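You operate a simulated robot arm through the tools that you are given. There is no shell and no other tool. Be economical: measure what you need, move in short steps, check, and stop when the job is done.

The job below is to be done with a simulated robot arm. You get a single attempt, and the scene is never put back.

JOB
Gauge the feed wheel marked 5 and set the size dial to its reading.
Fine: gauge jaw open again, wheel back where it lay.

Only the result counts: the job must be done as asked and must still hold three seconds after the hand-in. Knocking over, shifting, dropping, spilling or breaking anything else fails it.

ROBOT AND FRAMES
A 6-joint arm with a two-finger parallel gripper, fixed in place. Base frame: the origin is at the foot of the arm, x ahead of it, y to its left, z up; the work surface is at about z = 0. Readings come in m, degrees, newtons and seconds.
With the tool pointing down near the work surface it reaches from about 0.14 to 0.58 m from the base axis. Its first joint turns from -66.0 to 66.0 degrees. Payload 2.1 kg.
Tool frame: the origin (TCP) lies between the finger pads and is the grasp point; the fingertips stand 0.03 m ahead of it; z points along the fingers, y is the line along which they close. The gripper opens to 0.094 m. The fingers are 0.028 m wide and 0.01 m thick; the gripper's body (0.05 by 0.096 m) begins 0.055 m behind the TCP.
Orientation is that of the tool frame in the base frame, as a unit quaternion [x, y, z, w]. With the fingers straight down and closing along the base's y, the tool's x points along the base's -x, its y along +y and its z along -z.

CONTROLS
- The arm moves only by the tool arm_command. Its argument "motion" is one flat list of numbers, 7 for each row, row after row: the shift along the base's x, y, z in m, then the turn, a rotation vector about the base's x, y, z in degrees, then the gripper command, from -1 (shut) to 1 (fully open), values between in proportion. In form: [x, y, z, wx, wy, wz, grip, x, y, z, wx, wy, wz, grip, ...]. A call has 1 to 10 rows; each row shifts and turns the commanded pose from where the row before left it. Rows are played at 5 a second. More than 0.05 m and 8.6 degrees between two rows, or a gripper value outside its range, and nothing of the call is played. A pose out of reach is approached as far as the arm can. The call stops where the force on the tool passes 60 N (or 10 N more than at its start, if that is more) or the arm is blocked; 0.2 s more then pass. The fingers move at their own pace (about 0.072 m/s each) and stop on an object; they squeeze with about 20 N. The grip force told is the motor's: it shows also when the fingers shut on nothing. Time passes only in rows, and 0.2 s behind the last, so rows that do not move let the fingers close. It gives the time, the measured TCP pose, the force on the tool (base axes), the opening and the grip force at its end, in the units of the frame above (readings bear some noise), with the torque about the TCP (base axes, N m) and any sound that the robot's microphone picked up, and new pictures: "views" is both (left out), scene, wrist or none.
- Cameras (640 x 400 px; columns grow to the right, rows downward): "scene" is fixed at [0.0529, -0.3618, 0.5078]; the picture's right is [0.84, -0.54, 0.00], its down [-0.20, -0.32, -0.93] and it looks along [0.50, 0.78, -0.38] (base axes); focal length 310 px, centre (320, 200). "wrist" rides on the gripper at [0.076, 0.014, -0.103] in the tool frame; the picture's right is [-0.18, 0.98, 0.00], its down [-0.75, -0.14, -0.64] and it looks along [-0.63, -0.12, 0.77] (tool axes); focal length 243 px, centre (320, 200). There is no depth. A picture from a camera that has moved, and an enlarged one, comes with that camera's place and axes in the base frame and with its lens.
- inspect(camera, box): a new picture of the part [left, top, right, bottom] of that camera's present view, enlarged. The clock stands still meanwhile.
- hand_in(): hands the job in; it is judged then, once.

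Work in short steps. Places have to be worked out from the pictures, the camera data and where the tool is seen: move nearer, look again, correct. Check each grasp and each placing, and mend what went wrong. You have 120 turns and 200 pictures in all, those below and enlarged ones among them. Open the gripper and draw the arm clear of the work before you hand the job in, unless the task says otherwise; then end with one line.

The tools are called after ">>>" as name(argument=value, ...) on one line, values as JSON. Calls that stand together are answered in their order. arm_command: Moves the arm, as the interface text tells. Its arguments: {"type":"object","properties":{"motion":{"type":"array"},"views":{"type":"string","enum":["both","scene","wrist","none"]}},"required":["motion"]} The other tools are called the same way: inspect (camera, box) takes an enlarged picture of a part of a camera's view; hand_in () hands the job in.

At the start:

```text
clock: 0.0
tool_pos: [0.2567, 0.1931, 0.3757]
ee_rot: [0.0, 1.0, 0.0, 0.0]
contact_force: [0.1, -0.7, -0.7]
moment: [-0.01, 0.0, 0.02]
gripper_width: 0.0939
grip_force: 0.0
```

scene: 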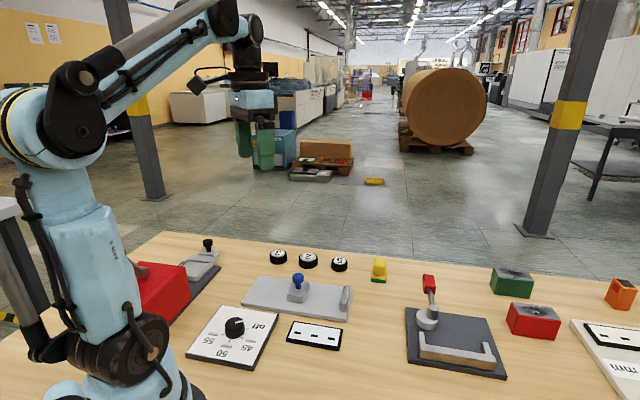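
wrist: 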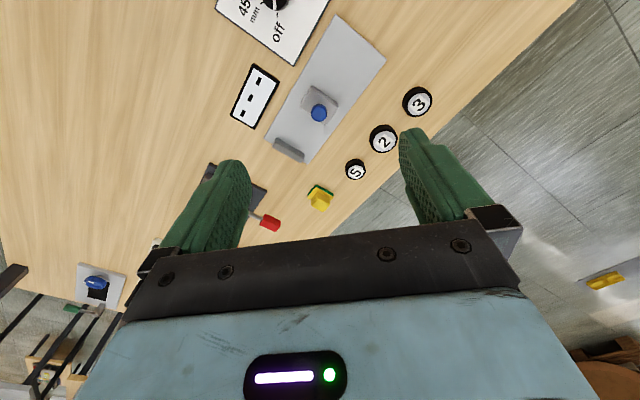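

The scene shows three wheels, a sliding-jaw gauge with a display, and a dial. I'll enlarge these to understand them.

>>> inspect(camera="scene", box=[170, 220, 410, 370])

>>> inspect(camera="wrist", box=[200, 0, 460, 220])

>>> inspect(camera="scene", box=[400, 250, 640, 400])

```text
2.67 times, centred on (290, 295) of scene
camera zoom: at [0.0529, -0.3618, 0.5078], right [0.84, -0.54, 0.0], down [-0.2, -0.32, -0.93], along [0.5, 0.78, -0.38], focal length 828 px, centre (400, -53)
```

zoom: 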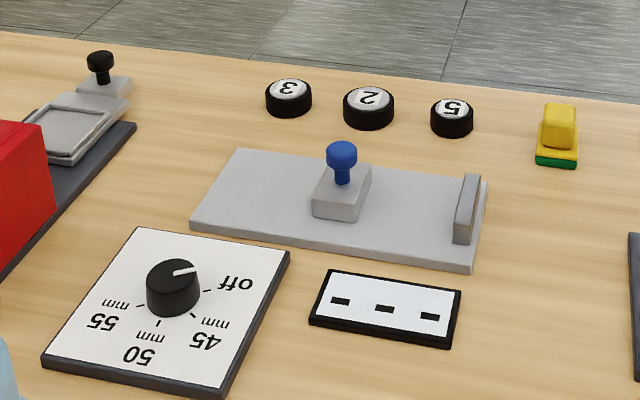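

```text
1.82 times, centred on (330, 110) of wrist
camera zoom: at [0.181, 0.2076, 0.4768], right [0.18, 0.98, 0.0], down [0.75, -0.14, 0.64], along [0.63, -0.12, -0.77], focal length 441 px, centre (302, 364)
```

zoom: 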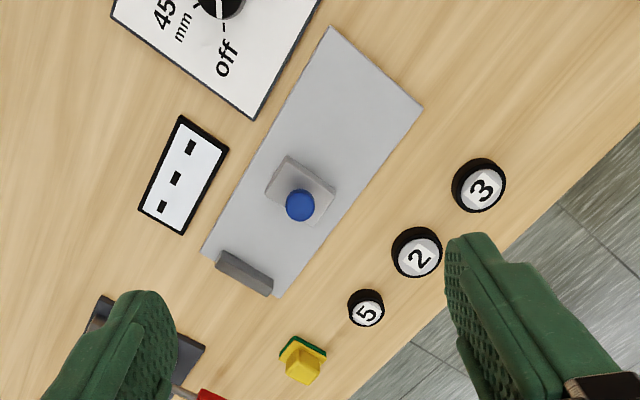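

```text
2.67 times, centred on (520, 325) of scene
camera zoom: at [0.0529, -0.3618, 0.5078], right [0.84, -0.54, 0.0], down [-0.2, -0.32, -0.93], along [0.5, 0.78, -0.38], focal length 828 px, centre (-213, -133)
```

zoom: 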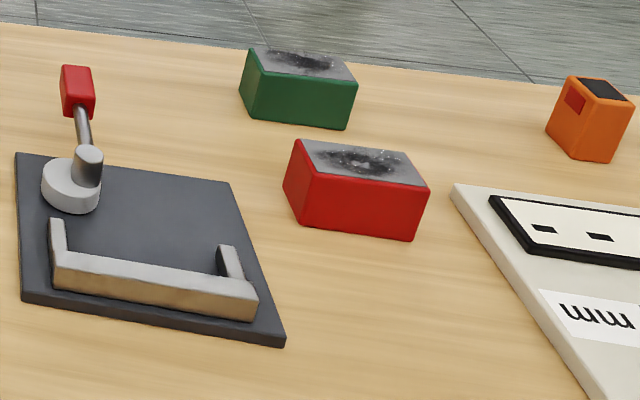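

The gauge jaw slides along roughly (0.84,-0.54), with wheel 5 near (0.49,0.23). I'll turn the tool -33° so it closes across the gauge axis and hover over the wheel for a better look.

>>> arm_command(motion=[0.037, 0.006, -0.03, 0, 0, -5.5, 1, 0.037, 0.006, -0.03, 0, 0, -5.5, 1, 0.037, 0.006, -0.03, 0, 0, -5.5, 1, 0.037, 0.006, -0.03, 0, 0, -5.5, 1, 0.037, 0.006, -0.03, 0, 0, -5.5, 1, 0.037, 0.006, -0.03, 0, 0, -5.5, 1, 0, 0, 0, 0, 0, 0, 1])

```text
clock: 1.6
tool_pos: [0.4795, 0.2276, 0.1934]
ee_rot: [0.285, 0.958, -0.001, 0.0]
contact_force: [0.7, 0.6, -0.3]
moment: [-0.02, -0.01, -0.03]
gripper_width: 0.0941
grip_force: 0.0
camera wrist: at [0.424, 0.2821, 0.2963], right [0.69, 0.72, 0.0], down [0.55, -0.53, 0.64], along [0.47, -0.45, -0.77], focal length 243 px, centre (320, 200)
```

scene: 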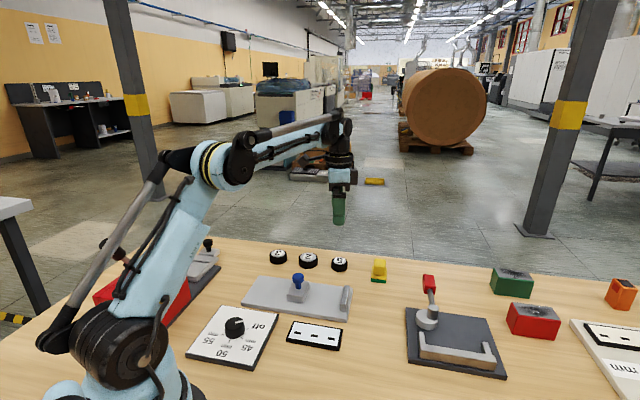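
wrist: 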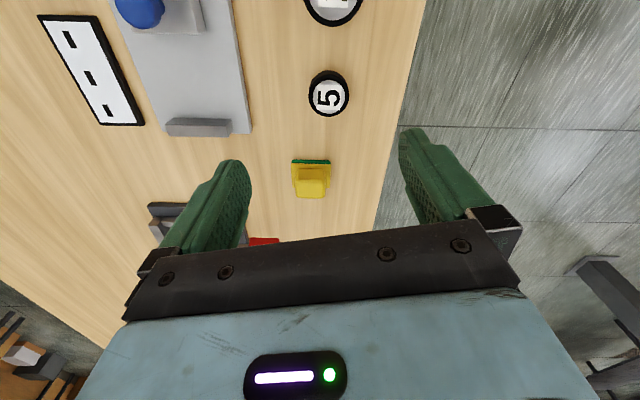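

Plate corners put the gauge axis at -45°, so I'll turn a further -12° and descend over wheel 5 at about (0.489,0.231).

>>> arm_command(motion=[0.005, 0.002, -0.036, 0, 0, -6, 1, 0.005, 0.0015, -0.037, 0, 0, -6, 1, 0, 0, 0, 0, 0, 0, 1], views="wrist")

```text
clock: 2.4
tool_pos: [0.4871, 0.2316, 0.1225]
ee_rot: [0.383, 0.924, -0.001, 0.001]
contact_force: [0.5, -0.2, 0.4]
moment: [0.0, 0.01, -0.03]
gripper_width: 0.0942
grip_force: 0.0
camera wrist: at [0.4448, 0.2971, 0.2239], right [0.83, 0.56, 0.0], down [0.43, -0.63, 0.64], along [0.36, -0.53, -0.77], focal length 243 px, centre (320, 200)
```

wrist: 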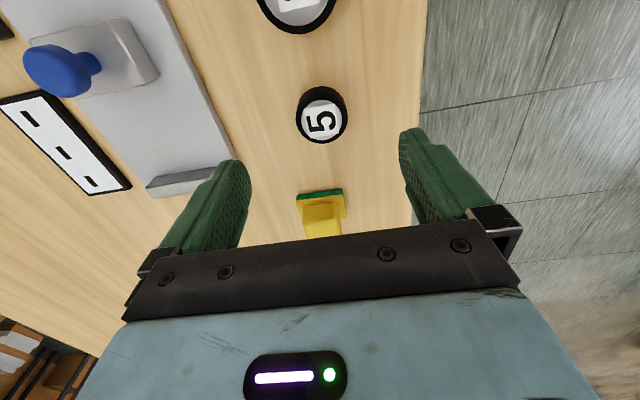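

Checking the wheel's height and outline close up.

>>> inspect(camera="wrist", box=[260, 60, 380, 160])

>>> inspect(camera="wrist", box=[0, 0, 260, 220])

```text
4.00 times, centred on (320, 110) of wrist
camera zoom: at [0.4448, 0.2971, 0.2239], right [0.83, 0.56, 0.0], down [0.43, -0.63, 0.64], along [0.36, -0.53, -0.77], focal length 970 px, centre (320, 560)
```

zoom: 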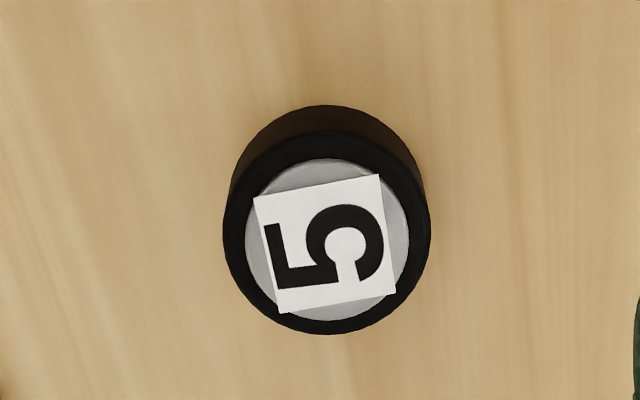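

```text
1.82 times, centred on (130, 110) of wrist
camera zoom: at [0.4448, 0.2971, 0.2239], right [0.83, 0.56, 0.0], down [0.43, -0.63, 0.64], along [0.36, -0.53, -0.77], focal length 441 px, centre (666, 364)
```

zoom: 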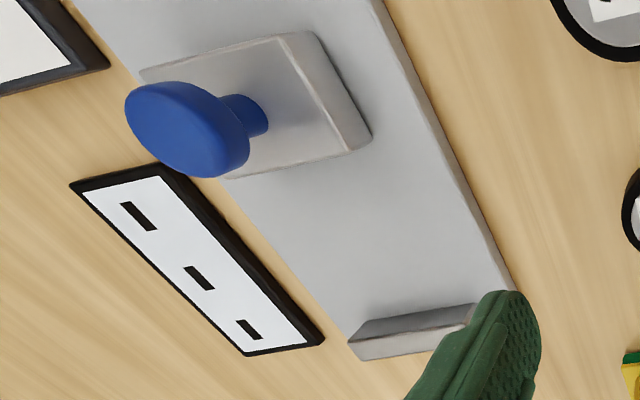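

Wheel 5: about 45 mm across, 18 mm tall, centred near (0.491,0.232). Descending so the tips stand ~4 mm above the table.

>>> arm_command(motion=[0.004, 0, -0.03, 0, 0, 0, 1, 0, 0, -0.03, 0, 0, 0, 1, 0, 0, -0.02, 0, 0, 0, 1, 0, 0, -0.007, 0, 0, 0, 1, 0, 0, 0, 0, 0, 0, 1])

```text
clock: 3.6
tool_pos: [0.4932, 0.232, 0.0355]
ee_rot: [0.382, 0.924, -0.001, 0.001]
contact_force: [-0.3, 0.3, 0.2]
moment: [0.02, 0.03, 0.0]
gripper_width: 0.0937
grip_force: 0.0
camera wrist: at [0.4496, 0.2961, 0.1376], right [0.83, 0.56, 0.0], down [0.43, -0.63, 0.64], along [0.36, -0.53, -0.77], focal length 243 px, centre (320, 200)
```

scene: 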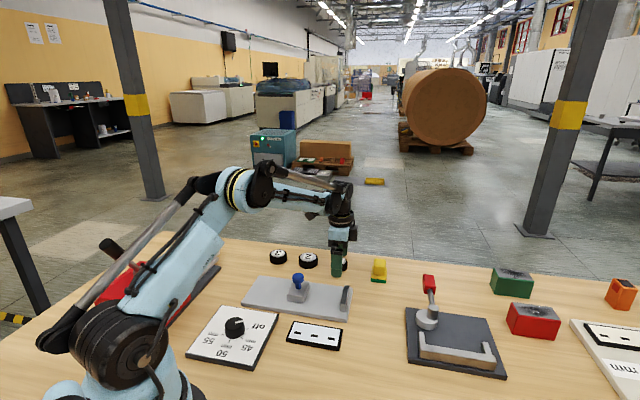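
wrist: 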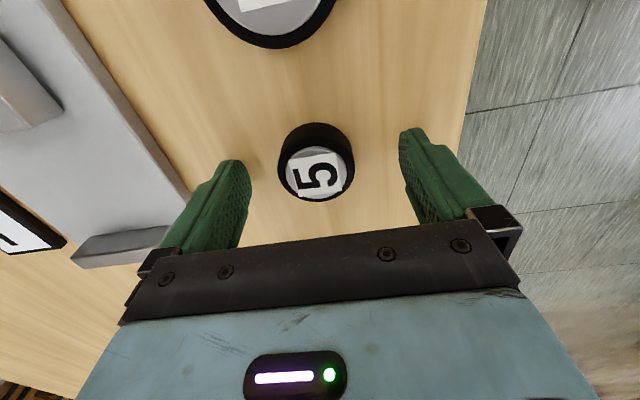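

The wheel appears ~2.5 mm towards -y of the tool; I shift to match and close.

>>> arm_command(motion=[-0.001, -0.0025, 0, 0, 0, 0, 1, 0, 0, 0, 0, 0, 0, 1, 0, 0, 0, 0, 0, 0, -0.2, 0, 0, 0, 0, 0, 0, -0.6, 0, 0, 0, 0, 0, 0, -1, 0, 0, 0, 0, 0, 0, -1, 0, 0, 0, 0, 0, 0, -1], views="wrist")

```text
clock: 5.2
tool_pos: [0.4921, 0.2295, 0.0347]
ee_rot: [0.382, 0.924, -0.001, 0.0]
contact_force: [0.7, -1.0, 0.2]
moment: [0.0, -0.03, -0.01]
gripper_width: 0.0439
grip_force: 19.7
camera wrist: at [0.4488, 0.2943, 0.1374], right [0.83, 0.56, 0.0], down [0.43, -0.63, 0.64], along [0.36, -0.53, -0.77], focal length 243 px, centre (320, 200)
```

wrist: 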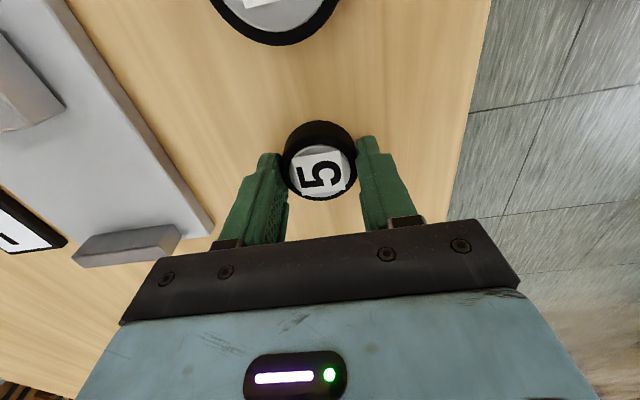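

Grip holds at 43.9 mm. Fixed jaw inner face is at about u=.213 (u=(x−y)/√2), slider front at u=.128, plate centre v≈.36; I lift and carry to about (0.379,0.130).

>>> arm_command(motion=[0, 0, 0.035, 0, 0, 0, -1, 0, 0, 0.04, 0, 0, 0, -1, -0.028, -0.025, 0, 0, 0, 0, -1, -0.028, -0.025, 0, 0, 0, 0, -1, -0.028, -0.025, 0, 0, 0, 0, -1, -0.029, -0.0245, 0, 0, 0, 0, -1, 0, 0, 0, 0, 0, 0, -1])

```text
clock: 6.8
tool_pos: [0.3802, 0.1287, 0.1092]
ee_rot: [0.382, 0.924, -0.001, 0.001]
contact_force: [-0.6, 0.2, -0.4]
moment: [0.01, 0.01, 0.0]
gripper_width: 0.0
grip_force: 20.0
camera wrist: at [0.3371, 0.1936, 0.2108], right [0.83, 0.56, 0.0], down [0.43, -0.63, 0.64], along [0.36, -0.53, -0.77], focal length 243 px, centre (320, 200)
```

scene: 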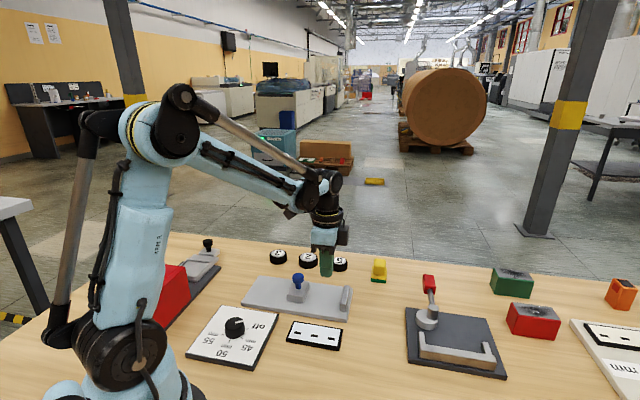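
wrist: 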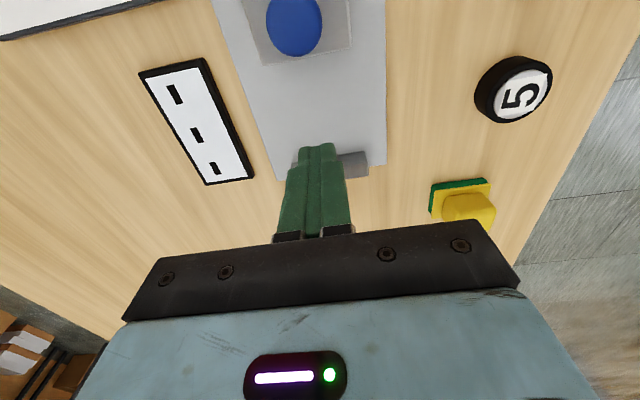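

The wheel slipped out on lifting and still stands near (0.493,0.232). I go back to regrasp deeper and lift slower, first looking at it.

>>> arm_command(motion=[0.028, 0.025, 0, 0, 0, 0, 0, 0.028, 0.025, 0, 0, 0, 0, 1, 0.028, 0.025, 0, 0, 0, 0, 1, 0.028, 0.026, 0, 0, 0, 0, 1, 0, 0, -0.02, 0, 0, 0, 1, 0, 0, 0, 0, 0, 0, 1], views="wrist")

>>> inspect(camera="wrist", box=[240, 60, 400, 180])

```text
clock: 8.2
tool_pos: [0.4904, 0.2318, 0.0898]
ee_rot: [0.382, 0.924, 0.0, 0.001]
contact_force: [-0.8, 0.0, 0.2]
moment: [0.02, 0.01, 0.0]
gripper_width: 0.0941
grip_force: 0.0
camera wrist: at [0.447, 0.2961, 0.1915], right [0.83, 0.56, 0.0], down [0.43, -0.63, 0.64], along [0.36, -0.53, -0.77], focal length 243 px, centre (320, 200)
```

wrist: 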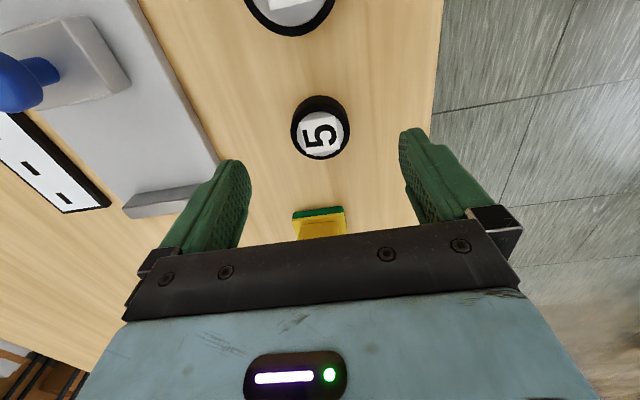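

```text
3.33 times, centred on (320, 120) of wrist
camera zoom: at [0.447, 0.2961, 0.1915], right [0.83, 0.56, 0.0], down [0.43, -0.63, 0.64], along [0.36, -0.53, -0.77], focal length 809 px, centre (320, 467)
```

zoom: 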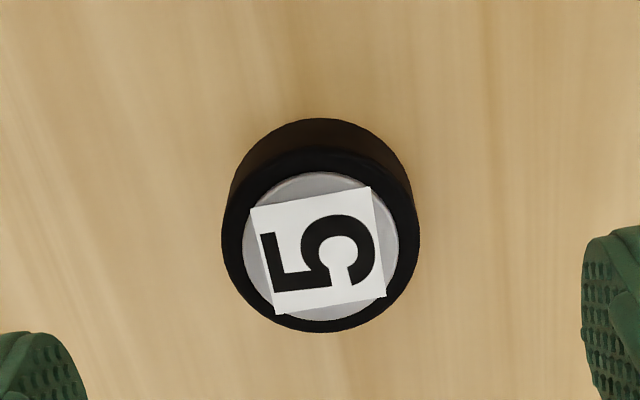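

Wheel is centred near (0.491,0.231), about 20 mm tall. I descend to TCP z≈0.031 for a full-depth grip, then close.

>>> arm_command(motion=[0.0005, -0.001, -0.03, 0, 0, 0, 1, 0, 0, -0.02, 0, 0, 0, 1, 0, 0, -0.0075, 0, 0, 0, 1, 0, 0, 0, 0, 0, 0, 1], views="wrist")

```text
clock: 9.2
tool_pos: [0.4909, 0.2306, 0.0311]
ee_rot: [0.384, 0.923, 0.0, 0.0]
contact_force: [0.8, 0.3, -0.2]
moment: [-0.01, -0.02, 0.01]
gripper_width: 0.094
grip_force: 0.1
camera wrist: at [0.4478, 0.2944, 0.1332], right [0.83, 0.56, 0.0], down [0.43, -0.63, 0.64], along [0.36, -0.53, -0.77], focal length 243 px, centre (320, 200)
```

wrist: 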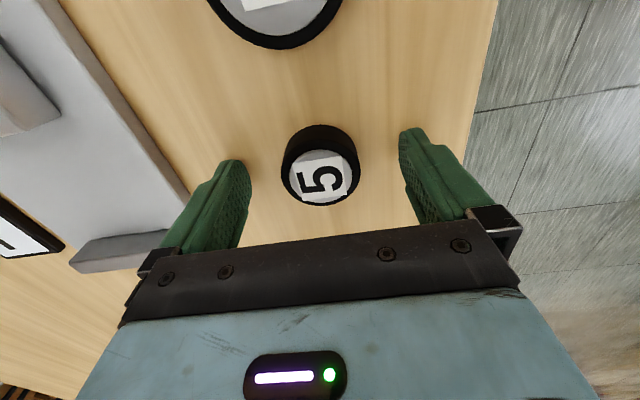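

Well centred. Closing, then lifting a few mm slowly to test.

>>> arm_command(motion=[0, 0, 0, 0, 0, 0, -0.2, 0, 0, 0, 0, 0, 0, -0.6, 0, 0, 0, 0, 0, 0, -1, 0, 0, 0, 0, 0, 0, -1, 0, 0, 0, 0, 0, 0, -1, 0, 0, 0.003, 0, 0, 0, -1, 0, 0, 0.004, 0, 0, 0, -1, 0, 0, 0.005, 0, 0, 0, -1], views="wrist")

```text
clock: 11.0
tool_pos: [0.4921, 0.231, 0.0428]
ee_rot: [0.383, 0.924, -0.001, 0.001]
contact_force: [0.2, -0.9, -1.6]
moment: [0.01, 0.01, 0.0]
gripper_width: 0.0441
grip_force: 20.4
camera wrist: at [0.4483, 0.295, 0.1454], right [0.83, 0.56, 0.0], down [0.43, -0.63, 0.64], along [0.36, -0.53, -0.77], focal length 243 px, centre (320, 200)
```

wrist: 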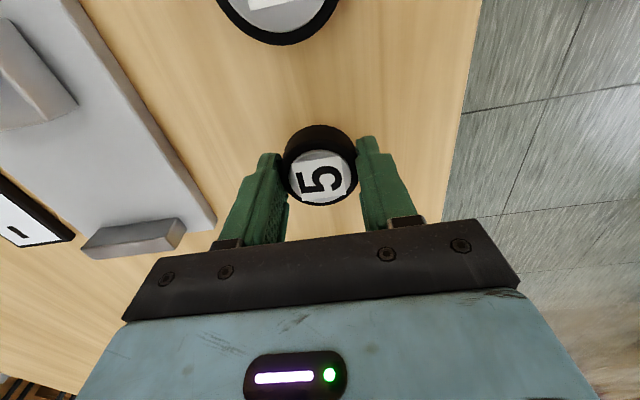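

It holds now. Lifting gently and carrying slowly to the gauge.

>>> arm_command(motion=[0, 0, 0.01, 0, 0, 0, -1, 0, 0, 0.012, 0, 0, 0, -1, 0, 0, 0.01, 0, 0, 0, -1, -0.012, -0.011, 0, 0, 0, 0, -1, -0.018, -0.016, 0, 0, 0, 0, -1, -0.018, -0.016, 0, 0, 0, 0, -1, -0.018, -0.016, 0, 0, 0, 0, -1, -0.018, -0.016, 0, 0, 0, 0, -1, -0.018, -0.016, 0, 0, 0, 0, -1, -0.01, -0.01, 0, 0, 0, 0, -1])

```text
clock: 13.2
tool_pos: [0.3798, 0.13, 0.0761]
ee_rot: [0.383, 0.924, -0.001, 0.001]
contact_force: [-0.2, -0.8, -1.4]
moment: [0.02, 0.05, -0.02]
gripper_width: 0.0439
grip_force: 19.9
camera wrist: at [0.3368, 0.1951, 0.1782], right [0.82, 0.57, 0.0], down [0.43, -0.63, 0.64], along [0.36, -0.53, -0.77], focal length 243 px, centre (320, 200)
```

scene: 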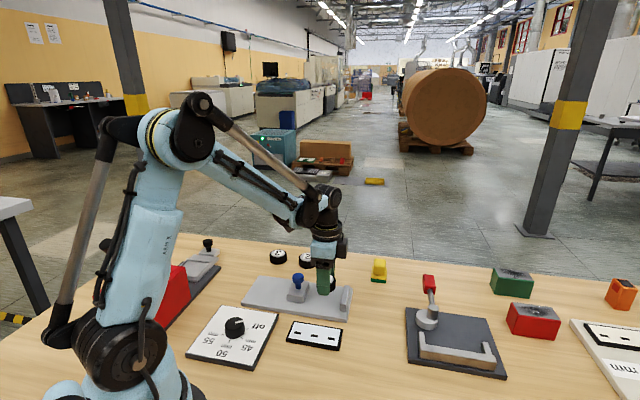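
wrist: 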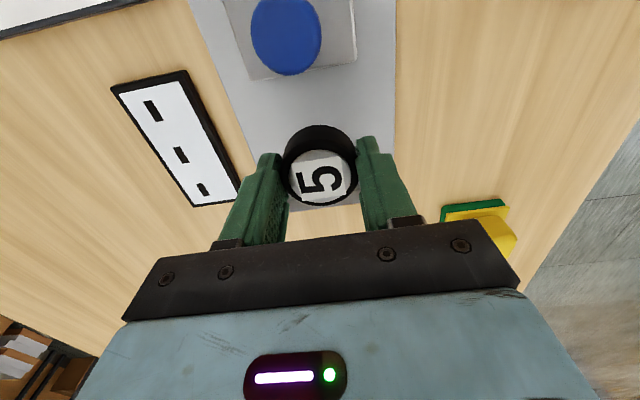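

The wheel is above the open space of the gauge. Lowering in steps, watching force.

>>> arm_command(motion=[0, 0, -0.012, 0, 0, 0, -1, 0, 0, -0.012, 0, 0, 0, -1, 0, 0, -0.006, 0, 0, 0, -1, 0, 0, -0.002, 0, 0, 0, -1])

```text
clock: 14.2
tool_pos: [0.3802, 0.1296, 0.0448]
ee_rot: [0.383, 0.924, 0.001, 0.001]
contact_force: [0.0, 0.1, -1.9]
moment: [0.02, 0.0, -0.01]
gripper_width: 0.044
grip_force: 20.3
camera wrist: at [0.3358, 0.1941, 0.1462], right [0.83, 0.56, 0.0], down [0.43, -0.63, 0.64], along [0.36, -0.53, -0.77], focal length 243 px, centre (320, 200)
```

scene: 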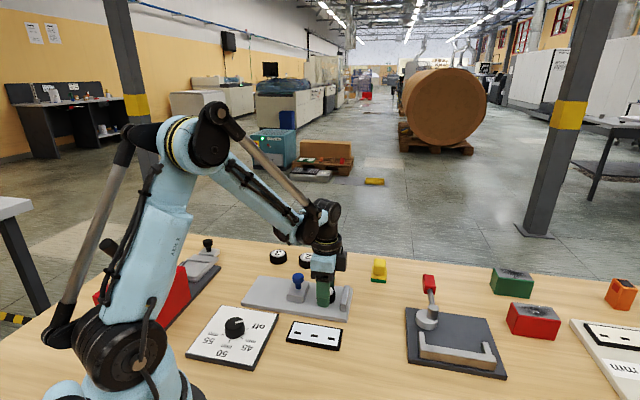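
wrist: 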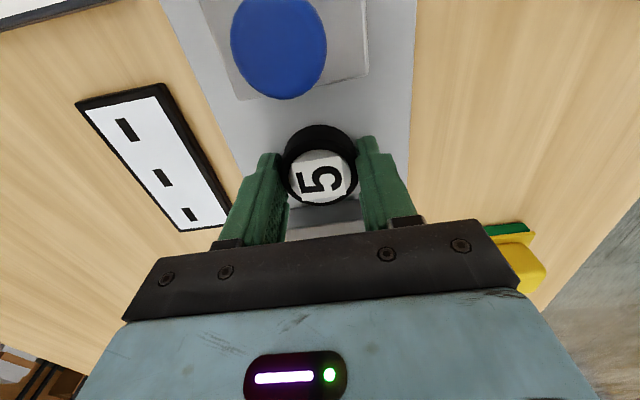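

Jaw visible just ahead of the wheel, no contact yet. Lowering by 2 mm steps.

>>> arm_command(motion=[0, 0, -0.002, 0, 0, 0, -1, 0, 0, -0.001, 0, 0, 0, -1], views="none")

>>> arm_command(motion=[0, 0, -0.001, 0, 0, 0, -1], views="none")

>>> arm_command(motion=[0, 0, -0.001, 0, 0, 0, -1], views="none")

```text
clock: 14.8
tool_pos: [0.379, 0.1294, 0.0415]
ee_rot: [0.383, 0.924, -0.001, 0.0]
contact_force: [-1.8, -0.6, 29.2]
moment: [0.26, 0.06, -0.07]
gripper_width: 0.0443
grip_force: 20.2
```

```text
clock: 15.4
tool_pos: [0.3796, 0.1306, 0.0424]
ee_rot: [0.382, 0.924, -0.001, 0.001]
contact_force: [-0.5, -1.9, 12.7]
moment: [0.32, -0.13, 0.01]
gripper_width: 0.0442
grip_force: 20.5
stopped in row 1: the force on the tool passed its limit at 62 N (the readings are from after the stop); the commanded pose is now the measured one
```

```text
clock: 15.8
tool_pos: [0.3798, 0.1293, 0.0414]
ee_rot: [0.383, 0.924, -0.001, -0.002]
contact_force: [-6.7, -1.9, 48.6]
moment: [0.64, -0.66, 0.03]
gripper_width: 0.0443
grip_force: 20.1
```

The wheel sits on the plate. Relieving the force by 1 mm, opening and lifting clear.

>>> arm_command(motion=[0, 0, 0.001, 0, 0, 0, -1, 0, 0, 0, 0, 0, 0, 0.5, 0, 0, 0, 0, 0, 0, 0.5, 0, 0, 0.02, 0, 0, 0, 0.5, 0, 0, 0.03, 0, 0, 0, 0.5, 0, 0, 0.03, 0, 0, 0, 0.5, 0, 0, 0.02, 0, 0, 0, 0.5], views="wrist")

```text
clock: 16.4
tool_pos: [0.3751, 0.1261, 0.0434]
ee_rot: [0.383, 0.924, -0.009, -0.004]
contact_force: [-17.6, -14.5, 25.0]
moment: [0.09, -0.22, -0.07]
gripper_width: 0.0577
grip_force: 0.0
stopped in row 3: the force on the tool passed its limit at 63 N (the readings are from after the stop); the commanded pose is now the measured one
camera wrist: at [0.3335, 0.1911, 0.1446], right [0.83, 0.56, -0.02], down [0.44, -0.63, 0.64], along [0.35, -0.54, -0.77], focal length 243 px, centre (320, 200)
```

wrist: 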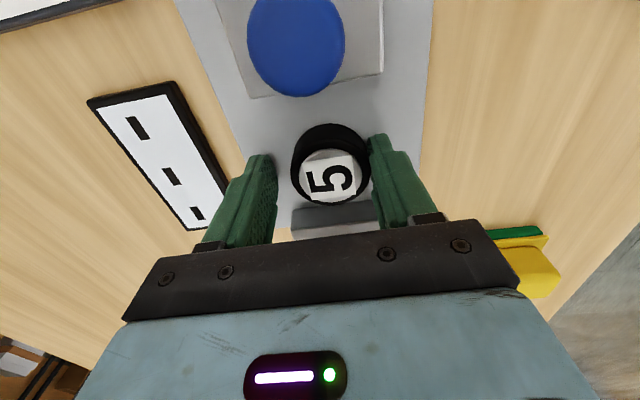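

Fingertips seem to rub on the plate. Raising a few mm without changing the opening, then checking.

>>> arm_command(motion=[0, 0, 0.003, 0, 0, 0, 0.25, 0, 0, 0.002, 0, 0, 0, 0.25, 0, 0, 0, 0, 0, 0, 0.25], views="wrist")

>>> inspect(camera="wrist", box=[180, 80, 460, 260])

>>> inspect(camera="scene", box=[230, 230, 400, 340])

```text
clock: 17.2
tool_pos: [0.377, 0.1274, 0.0476]
ee_rot: [0.383, 0.924, -0.006, -0.002]
contact_force: [-0.2, -0.3, 0.1]
moment: [0.01, -0.01, 0.03]
gripper_width: 0.0587
grip_force: 0.0
camera wrist: at [0.3345, 0.1926, 0.1494], right [0.83, 0.56, -0.01], down [0.44, -0.63, 0.64], along [0.36, -0.54, -0.77], focal length 243 px, centre (320, 200)
```

wrist: 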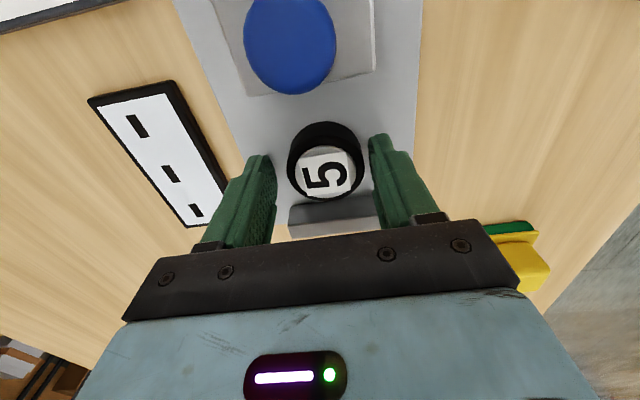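

```text
2.22 times, centred on (320, 170) of wrist
camera zoom: at [0.3345, 0.1926, 0.1494], right [0.83, 0.56, -0.01], down [0.44, -0.63, 0.64], along [0.36, -0.54, -0.77], focal length 539 px, centre (320, 267)
```

zoom: 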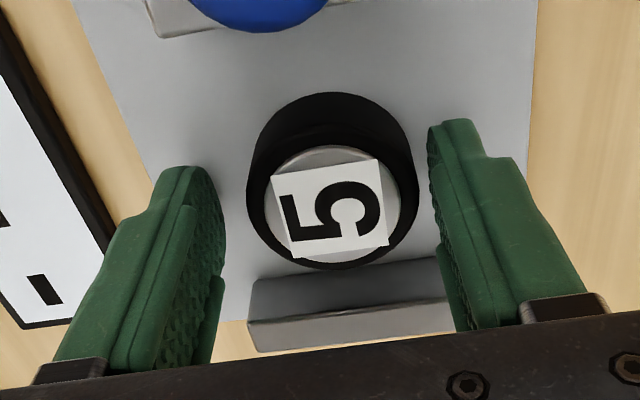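

```text
3.64 times, centred on (315, 285) of scene
camera zoom: at [0.0529, -0.3618, 0.5078], right [0.84, -0.54, 0.0], down [-0.2, -0.32, -0.93], along [0.5, 0.78, -0.38], focal length 1129 px, centre (338, -109)
```

zoom: 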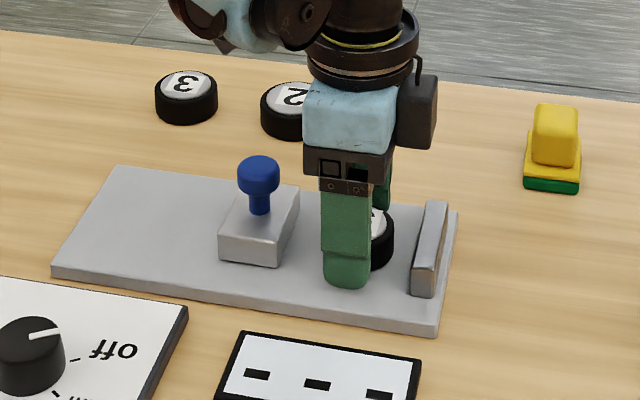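

Wheel stands free between the jaws and everything is intact. Lifting straight up (levelling a 0.7° tilt) and moving over the blue knob near (0.33,0.176).

>>> arm_command(motion=[0, 0, 0.02, 0, 0, 0, 0.25, 0, 0, 0.03, 0.54, -0.48, 0, 0.25, 0, 0, 0.03, 0, 0, 0, 0.5, -0.024, 0.024, 0.02, 0, 0, 0, 0.5, -0.024, 0.024, 0, 0, 0, 0, 0.5, 0, 0, 0, 0, 0, 0, 0.5])

```text
clock: 18.6
tool_pos: [0.3297, 0.1757, 0.1481]
ee_rot: [0.383, 0.924, 0.0, 0.0]
contact_force: [-0.1, 0.0, 0.5]
moment: [0.03, -0.01, -0.01]
gripper_width: 0.0704
grip_force: 0.1
camera wrist: at [0.287, 0.2401, 0.2499], right [0.83, 0.56, 0.0], down [0.43, -0.63, 0.64], along [0.36, -0.53, -0.77], focal length 243 px, centre (320, 200)
```

scene: 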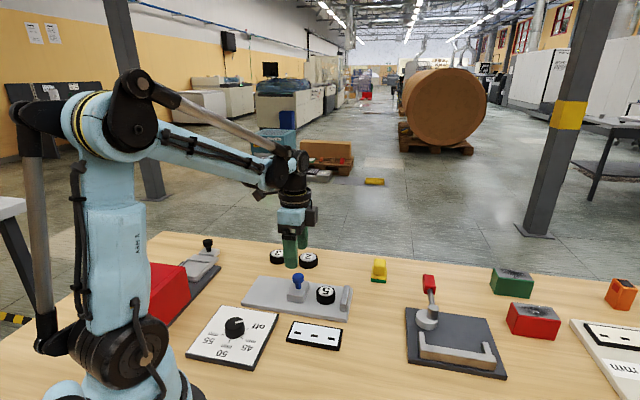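
wrist: 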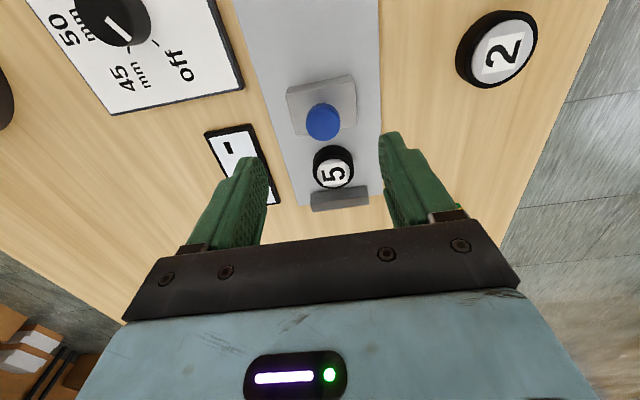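

Knob at about (0.332,0.178), head z≈0.06. Descending with fingers astride to TCP z 0.068, and closing on it.

>>> arm_command(motion=[0.002, 0.0015, -0.03, 0, 0, 0, 0.5, 0, 0, -0.03, 0, 0, 0, 0.5, 0, 0, -0.02, 0, 0, 0, 0.5, 0, 0, 0, 0, 0, 0, 0.5])

```text
clock: 19.6
tool_pos: [0.3318, 0.1754, 0.0663]
ee_rot: [0.383, 0.924, 0.0, -0.001]
contact_force: [0.4, 0.1, 0.1]
moment: [0.04, 0.01, -0.01]
gripper_width: 0.0706
grip_force: 0.0
camera wrist: at [0.2895, 0.2402, 0.1687], right [0.83, 0.56, 0.0], down [0.43, -0.63, 0.64], along [0.36, -0.53, -0.77], focal length 243 px, centre (320, 200)
```

scene: 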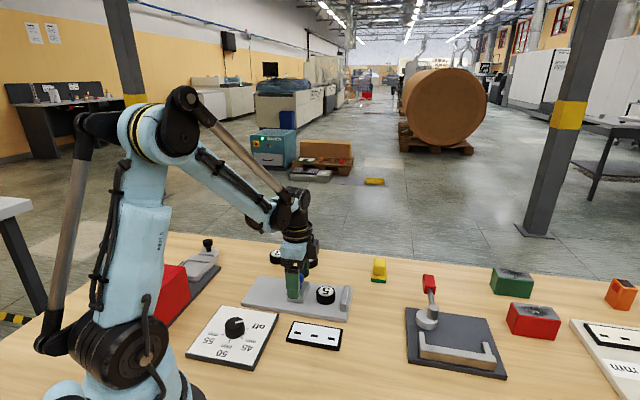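
wrist: 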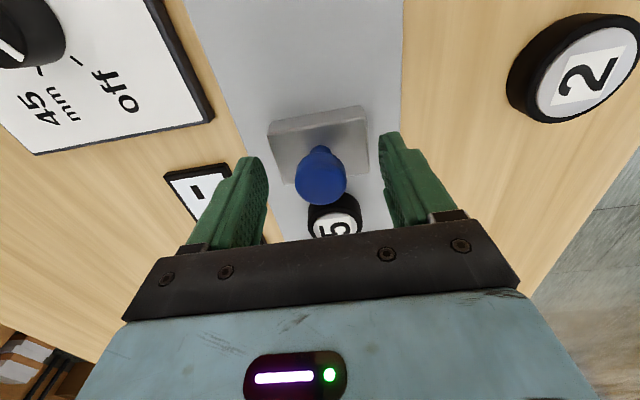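

Knob lies between the fingers. Closing on it, then sliding +u about 30 mm.

>>> arm_command(motion=[0, 0, 0, 0, 0, 0, -0.2, 0, 0, 0, 0, 0, 0, -0.7, 0, 0, 0, 0, 0, 0, -1, 0, 0, 0, 0, 0, 0, -1, 0.0035, -0.0035, 0, 0, 0, 0, -1, 0.0035, -0.0035, 0, 0, 0, 0, -1, 0.0035, -0.0035, 0, 0, 0, 0, -1, 0.0035, -0.0035, 0, 0, 0, 0, -1])

```text
clock: 21.4
tool_pos: [0.3468, 0.1632, 0.0667]
ee_rot: [0.383, 0.924, 0.002, 0.0]
contact_force: [12.2, 14.9, -23.9]
moment: [-0.03, 0.07, 0.11]
gripper_width: 0.0278
grip_force: 44.8
camera wrist: at [0.3028, 0.2271, 0.169], right [0.82, 0.57, 0.0], down [0.43, -0.63, 0.64], along [0.36, -0.53, -0.77], focal length 243 px, centre (320, 200)
```

scene: 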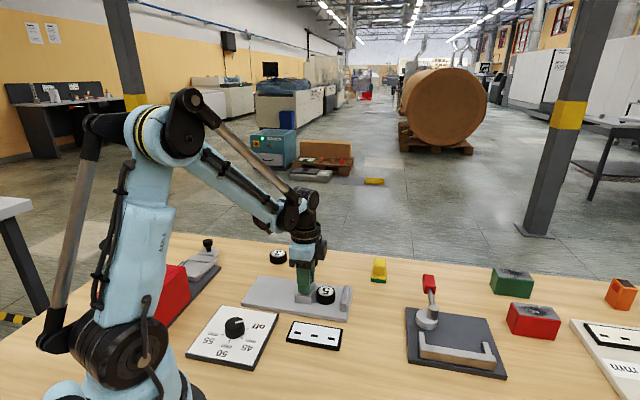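
wrist: 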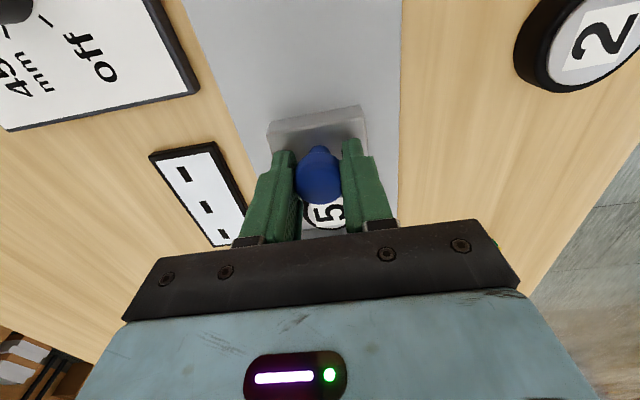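

The slider follows. I relieve the sideways strain (+v, slightly down) and continue the slide in smaller steps.

>>> arm_command(motion=[0.0008, 0.0008, -0.001, 0, 0, 0, -1, 0.003, -0.003, 0, 0, 0, 0, -1, 0.003, -0.003, 0, 0, 0, 0, -1], views="wrist")

```text
clock: 22.2
tool_pos: [0.3522, 0.1565, 0.0664]
ee_rot: [0.383, 0.924, 0.001, -0.002]
contact_force: [8.6, 12.8, 37.1]
moment: [0.04, 0.15, -0.03]
gripper_width: 0.0276
grip_force: 44.3
camera wrist: at [0.3085, 0.2218, 0.1689], right [0.83, 0.56, 0.0], down [0.43, -0.63, 0.64], along [0.36, -0.53, -0.77], focal length 243 px, centre (320, 200)
```

wrist: 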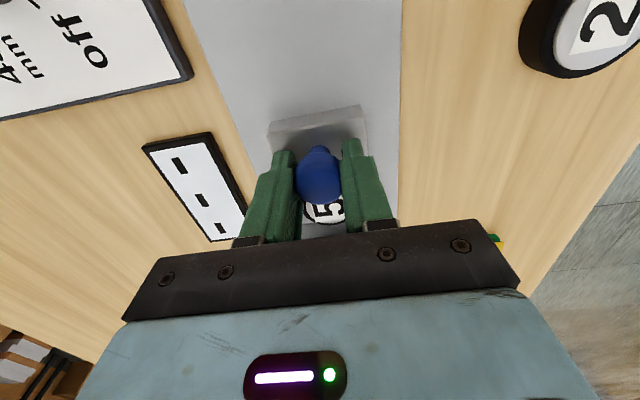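

Travel is 28 mm so far, ~13 mm expected to remain. Continuing with small corrections.

>>> arm_command(motion=[0.0005, 0.0005, 0.0006, 0, 0, 0, -1, 0.002, -0.002, 0, 0, 0, 0, -1, 0.002, -0.002, 0, 0, 0, 0, -1], views="wrist")

>>> arm_command(motion=[0.0015, -0.0015, 0, 0, 0, 0, -1, 0.0015, -0.0015, 0, 0, 0, 0, -1], views="wrist")

```text
clock: 23.0
tool_pos: [0.3562, 0.1542, 0.067]
ee_rot: [0.384, 0.923, 0.0, -0.001]
contact_force: [-1.5, 1.7, 31.1]
moment: [0.12, -0.34, 0.03]
gripper_width: 0.0277
grip_force: 44.7
camera wrist: at [0.3127, 0.2182, 0.1686], right [0.83, 0.56, 0.0], down [0.43, -0.63, 0.64], along [0.36, -0.53, -0.77], focal length 243 px, centre (320, 200)
```

wrist: 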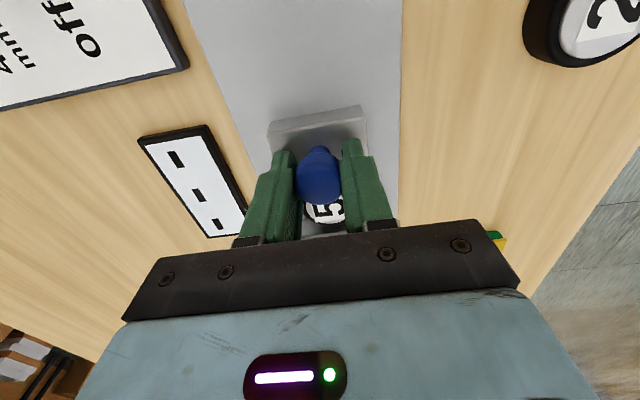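

```text
clock: 23.6
tool_pos: [0.3586, 0.1504, 0.0653]
ee_rot: [0.382, 0.924, -0.001, 0.0]
contact_force: [-2.4, -0.3, 11.2]
moment: [-0.02, -0.26, -0.12]
gripper_width: 0.0276
grip_force: 44.6
camera wrist: at [0.3157, 0.215, 0.1686], right [0.83, 0.56, 0.0], down [0.43, -0.63, 0.64], along [0.36, -0.53, -0.77], focal length 243 px, centre (320, 200)
```

wrist: 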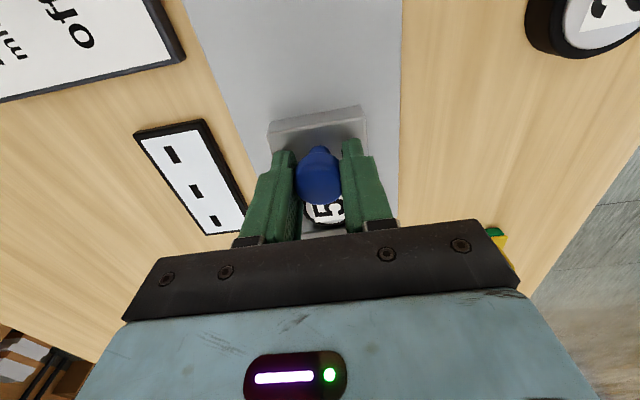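

36.6 mm travelled; carrying on in 1.4 mm steps until force along u rises.

>>> arm_command(motion=[0.001, -0.001, 0, 0, 0, 0, -1, 0.001, -0.001, 0, 0, 0, 0, -1], views="none")

>>> arm_command(motion=[0.001, -0.001, 0, 0, 0, 0, -1], views="wrist")

```text
clock: 24.2
tool_pos: [0.3604, 0.1484, 0.0652]
ee_rot: [0.383, 0.924, -0.001, -0.001]
contact_force: [-6.6, -2.9, -3.3]
moment: [0.04, -0.38, 0.02]
gripper_width: 0.028
grip_force: 45.1
```

```text
clock: 24.6
tool_pos: [0.3613, 0.1476, 0.0667]
ee_rot: [0.383, 0.924, -0.001, -0.001]
contact_force: [-12.7, 0.0, -2.7]
moment: [-0.7, -1.02, -0.14]
gripper_width: 0.0277
grip_force: 45.4
camera wrist: at [0.3184, 0.2123, 0.1687], right [0.83, 0.56, 0.0], down [0.43, -0.63, 0.64], along [0.36, -0.53, -0.77], focal length 243 px, centre (320, 200)
```

wrist: 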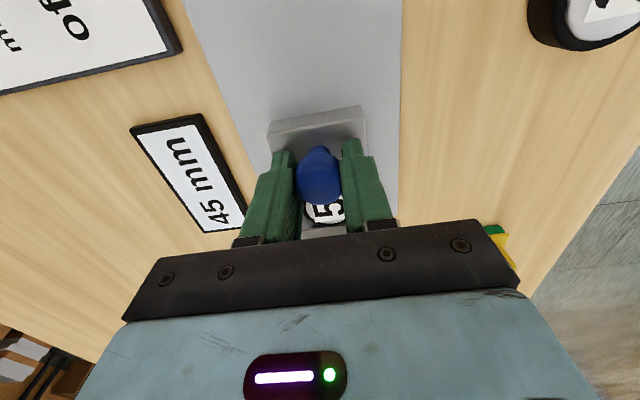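

The display shows "45 mm". Enlarging once to be sure.

>>> inspect(camera="wrist", box=[120, 100, 260, 240])

>>> inspect(camera="scene", box=[170, 280, 370, 400])

```text
2.86 times, centred on (190, 170) of wrist
camera zoom: at [0.3184, 0.2123, 0.1687], right [0.83, 0.56, 0.0], down [0.43, -0.63, 0.64], along [0.36, -0.53, -0.77], focal length 693 px, centre (691, 286)
```

zoom: 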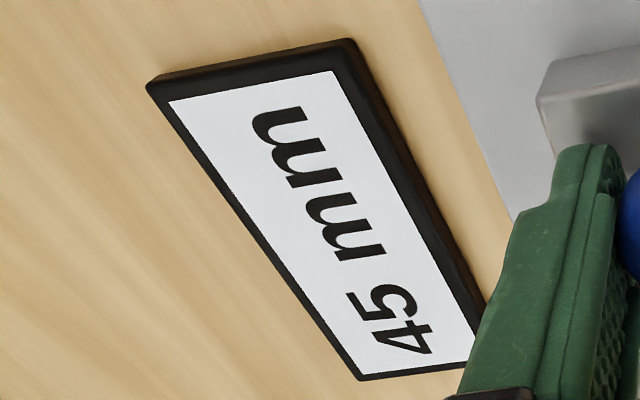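

```text
3.20 times, centred on (270, 340) of scene
camera zoom: at [0.0529, -0.3618, 0.5078], right [0.84, -0.54, 0.0], down [-0.2, -0.32, -0.93], along [0.5, 0.78, -0.38], focal length 993 px, centre (480, -248)
```

zoom: 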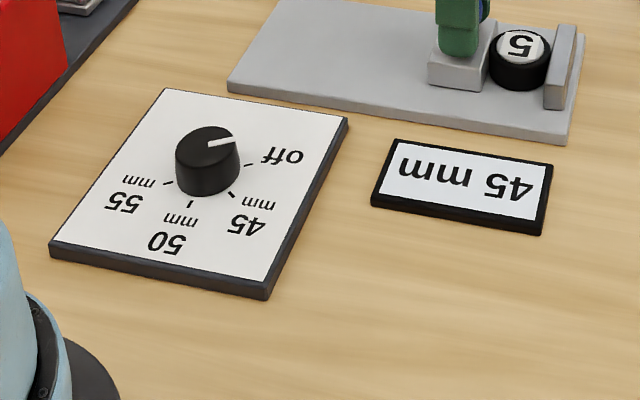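

Reading confirmed: 45 mm. Sliding the jaw back the same ~40.6 mm to its open position.

>>> arm_command(motion=[-0.0036, 0.0036, 0, 0, 0, 0, -1, -0.0036, 0.0036, 0, 0, 0, 0, -1, -0.0036, 0.0036, 0, 0, 0, 0, -1, -0.0036, 0.0036, 0, 0, 0, 0, -1], views="none")

>>> arm_command(motion=[-0.0036, 0.0036, 0, 0, 0, 0, -1, -0.0036, 0.0036, 0, 0, 0, 0, -1, -0.0036, 0.0036, 0, 0, 0, 0, -1, -0.0036, 0.0036, 0, 0, 0, 0, -1])

```text
clock: 25.6
tool_pos: [0.3478, 0.1611, 0.0666]
ee_rot: [0.383, 0.924, 0.0, -0.001]
contact_force: [-10.6, -12.5, 21.6]
moment: [0.32, 0.35, -0.09]
gripper_width: 0.0274
grip_force: 45.1
```

```text
clock: 26.6
tool_pos: [0.3333, 0.1757, 0.0652]
ee_rot: [0.383, 0.924, -0.001, -0.001]
contact_force: [-10.5, -11.1, 33.9]
moment: [-0.15, -0.15, -0.04]
gripper_width: 0.0276
grip_force: 45.5
camera wrist: at [0.29, 0.2406, 0.1681], right [0.83, 0.56, 0.0], down [0.43, -0.63, 0.64], along [0.36, -0.53, -0.77], focal length 243 px, centre (320, 200)
```

scene: 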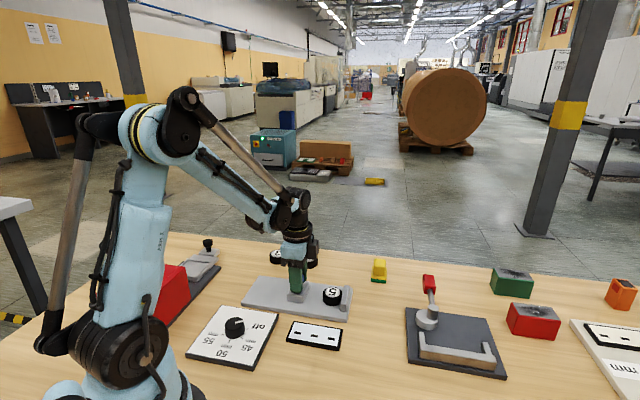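
wrist: 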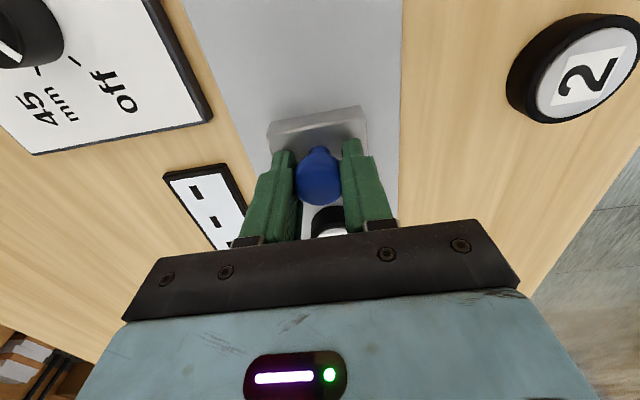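

The jaw is back at its start. Releasing the knob and rising.

>>> arm_command(motion=[-0.0005, 0.0003, 0, 0, 0, 0, -0.2, 0, 0, 0, 0, 0, 0, 0.5, 0, 0, 0, 0, 0, 0, 0.5, 0, 0, 0.03, 0, 0, 0, 0.5, 0, 0, 0.03, 0, 0, 0, 0.5, 0.025, -0.025, 0.02, 0, 0, 0, 0.8, 0.025, -0.025, 0, 0, 0, 0, 0.8, 0, 0, 0, 0, 0, 0, 0.8], views="wrist")

>>> inspect(camera="wrist", box=[220, 40, 420, 220])

```text
clock: 28.4
tool_pos: [0.382, 0.1246, 0.1477]
ee_rot: [0.383, 0.924, 0.0, -0.001]
contact_force: [0.0, 0.0, -0.2]
moment: [0.02, 0.01, -0.02]
gripper_width: 0.0845
grip_force: 0.0
camera wrist: at [0.3386, 0.1896, 0.2506], right [0.83, 0.56, 0.0], down [0.43, -0.63, 0.64], along [0.36, -0.53, -0.77], focal length 243 px, centre (320, 200)
```

wrist: 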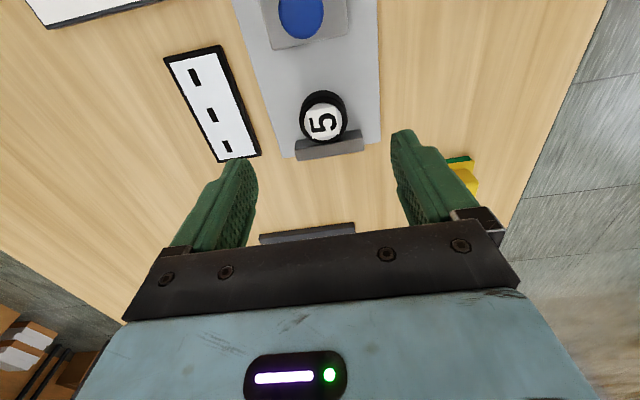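

```text
2.22 times, centred on (320, 130) of wrist
camera zoom: at [0.3386, 0.1896, 0.2506], right [0.83, 0.56, 0.0], down [0.43, -0.63, 0.64], along [0.36, -0.53, -0.77], focal length 539 px, centre (320, 356)
```

zoom: 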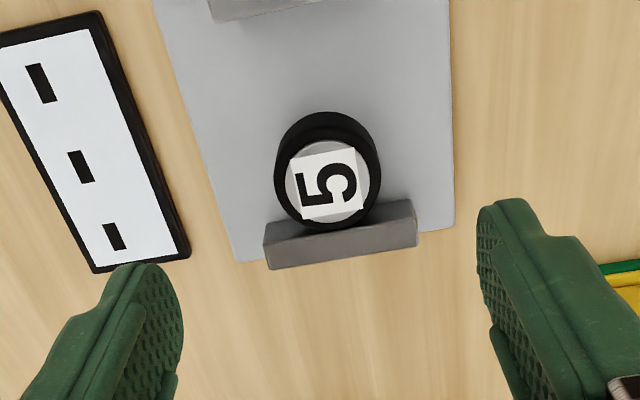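

Wheel rests against the fixed jaw at about (0.391,0.118). Descending astride it.

>>> arm_command(motion=[0.008, -0.006, 0, 0, 0, 0, 0.45, 0, 0, -0.03, 0, 0, 0, 0.45, 0, 0, -0.03, 0, 0, 0, 0.45, 0, 0, -0.025, 0, 0, 0, 0.45, 0, 0, 0, 0, 0, 0, 0.45], views="wrist")

```text
clock: 29.6
tool_pos: [0.3903, 0.1195, 0.0595]
ee_rot: [0.383, 0.924, 0.0, -0.001]
contact_force: [-0.5, 0.3, -0.1]
moment: [-0.03, 0.0, 0.02]
gripper_width: 0.0679
grip_force: 0.0
camera wrist: at [0.3476, 0.1842, 0.1638], right [0.83, 0.56, 0.0], down [0.43, -0.63, 0.64], along [0.36, -0.53, -0.77], focal length 243 px, centre (320, 200)
```

wrist: 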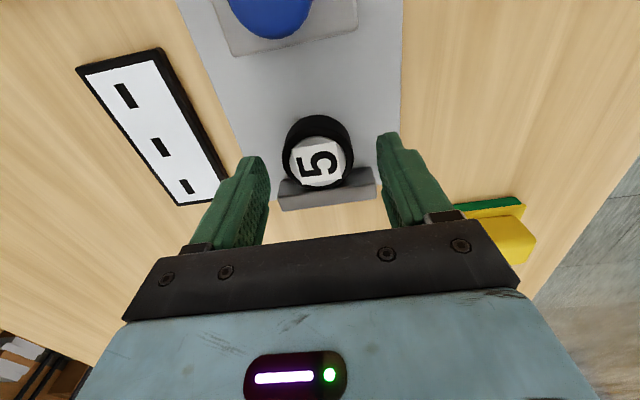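

Nearly centred; small shift and descend to TCP z≈0.0425, then close.

>>> arm_command(motion=[-0.0002, -0.0012, -0.008, 0, 0, 0, 0.45, 0, 0, -0.007, 0, 0, 0, 0.45, 0, 0, -0.0035, 0, 0, 0, 0.45, 0, 0, 0, 0, 0, 0, 0.45], views="wrist")

```text
clock: 30.6
tool_pos: [0.3909, 0.12, 0.0433]
ee_rot: [0.383, 0.924, 0.001, -0.001]
contact_force: [-0.4, 0.4, 0.1]
moment: [0.01, -0.04, 0.03]
gripper_width: 0.0678
grip_force: 0.0
camera wrist: at [0.3475, 0.1836, 0.1455], right [0.83, 0.56, 0.0], down [0.43, -0.63, 0.64], along [0.36, -0.53, -0.77], focal length 243 px, centre (320, 200)
```

wrist: 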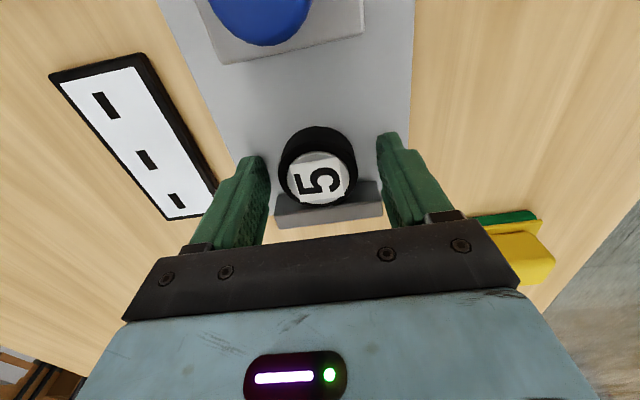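

Closing and lifting slowly to test.

>>> arm_command(motion=[0, 0, 0, 0, 0, 0, 0, 0, 0, 0, 0, 0, 0, -0.5, 0, 0, 0, 0, 0, 0, -1, 0, 0, 0, 0, 0, 0, -1, 0, 0, 0, 0, 0, 0, -1, 0, 0, 0.003, 0, 0, 0, -1, 0, 0, 0.004, 0, 0, 0, -1, 0, 0, 0.005, 0, 0, 0, -1], views="wrist")

```text
clock: 32.4
tool_pos: [0.3905, 0.1204, 0.0549]
ee_rot: [0.381, 0.925, 0.001, -0.001]
contact_force: [-0.7, 0.6, -1.2]
moment: [-0.01, 0.01, -0.04]
gripper_width: 0.0441
grip_force: 20.0
camera wrist: at [0.3478, 0.1839, 0.1582], right [0.83, 0.56, 0.0], down [0.43, -0.63, 0.64], along [0.36, -0.53, -0.77], focal length 243 px, centre (320, 200)
```

wrist: 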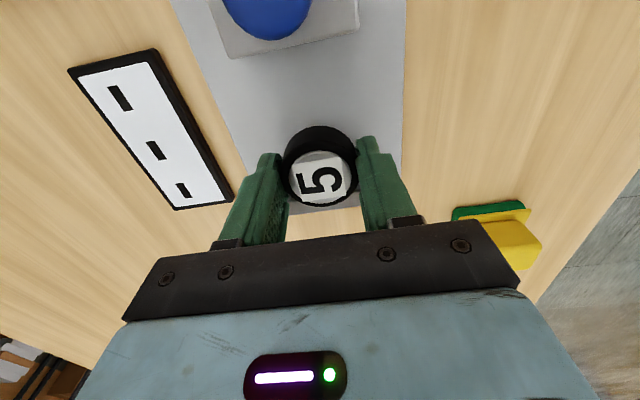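

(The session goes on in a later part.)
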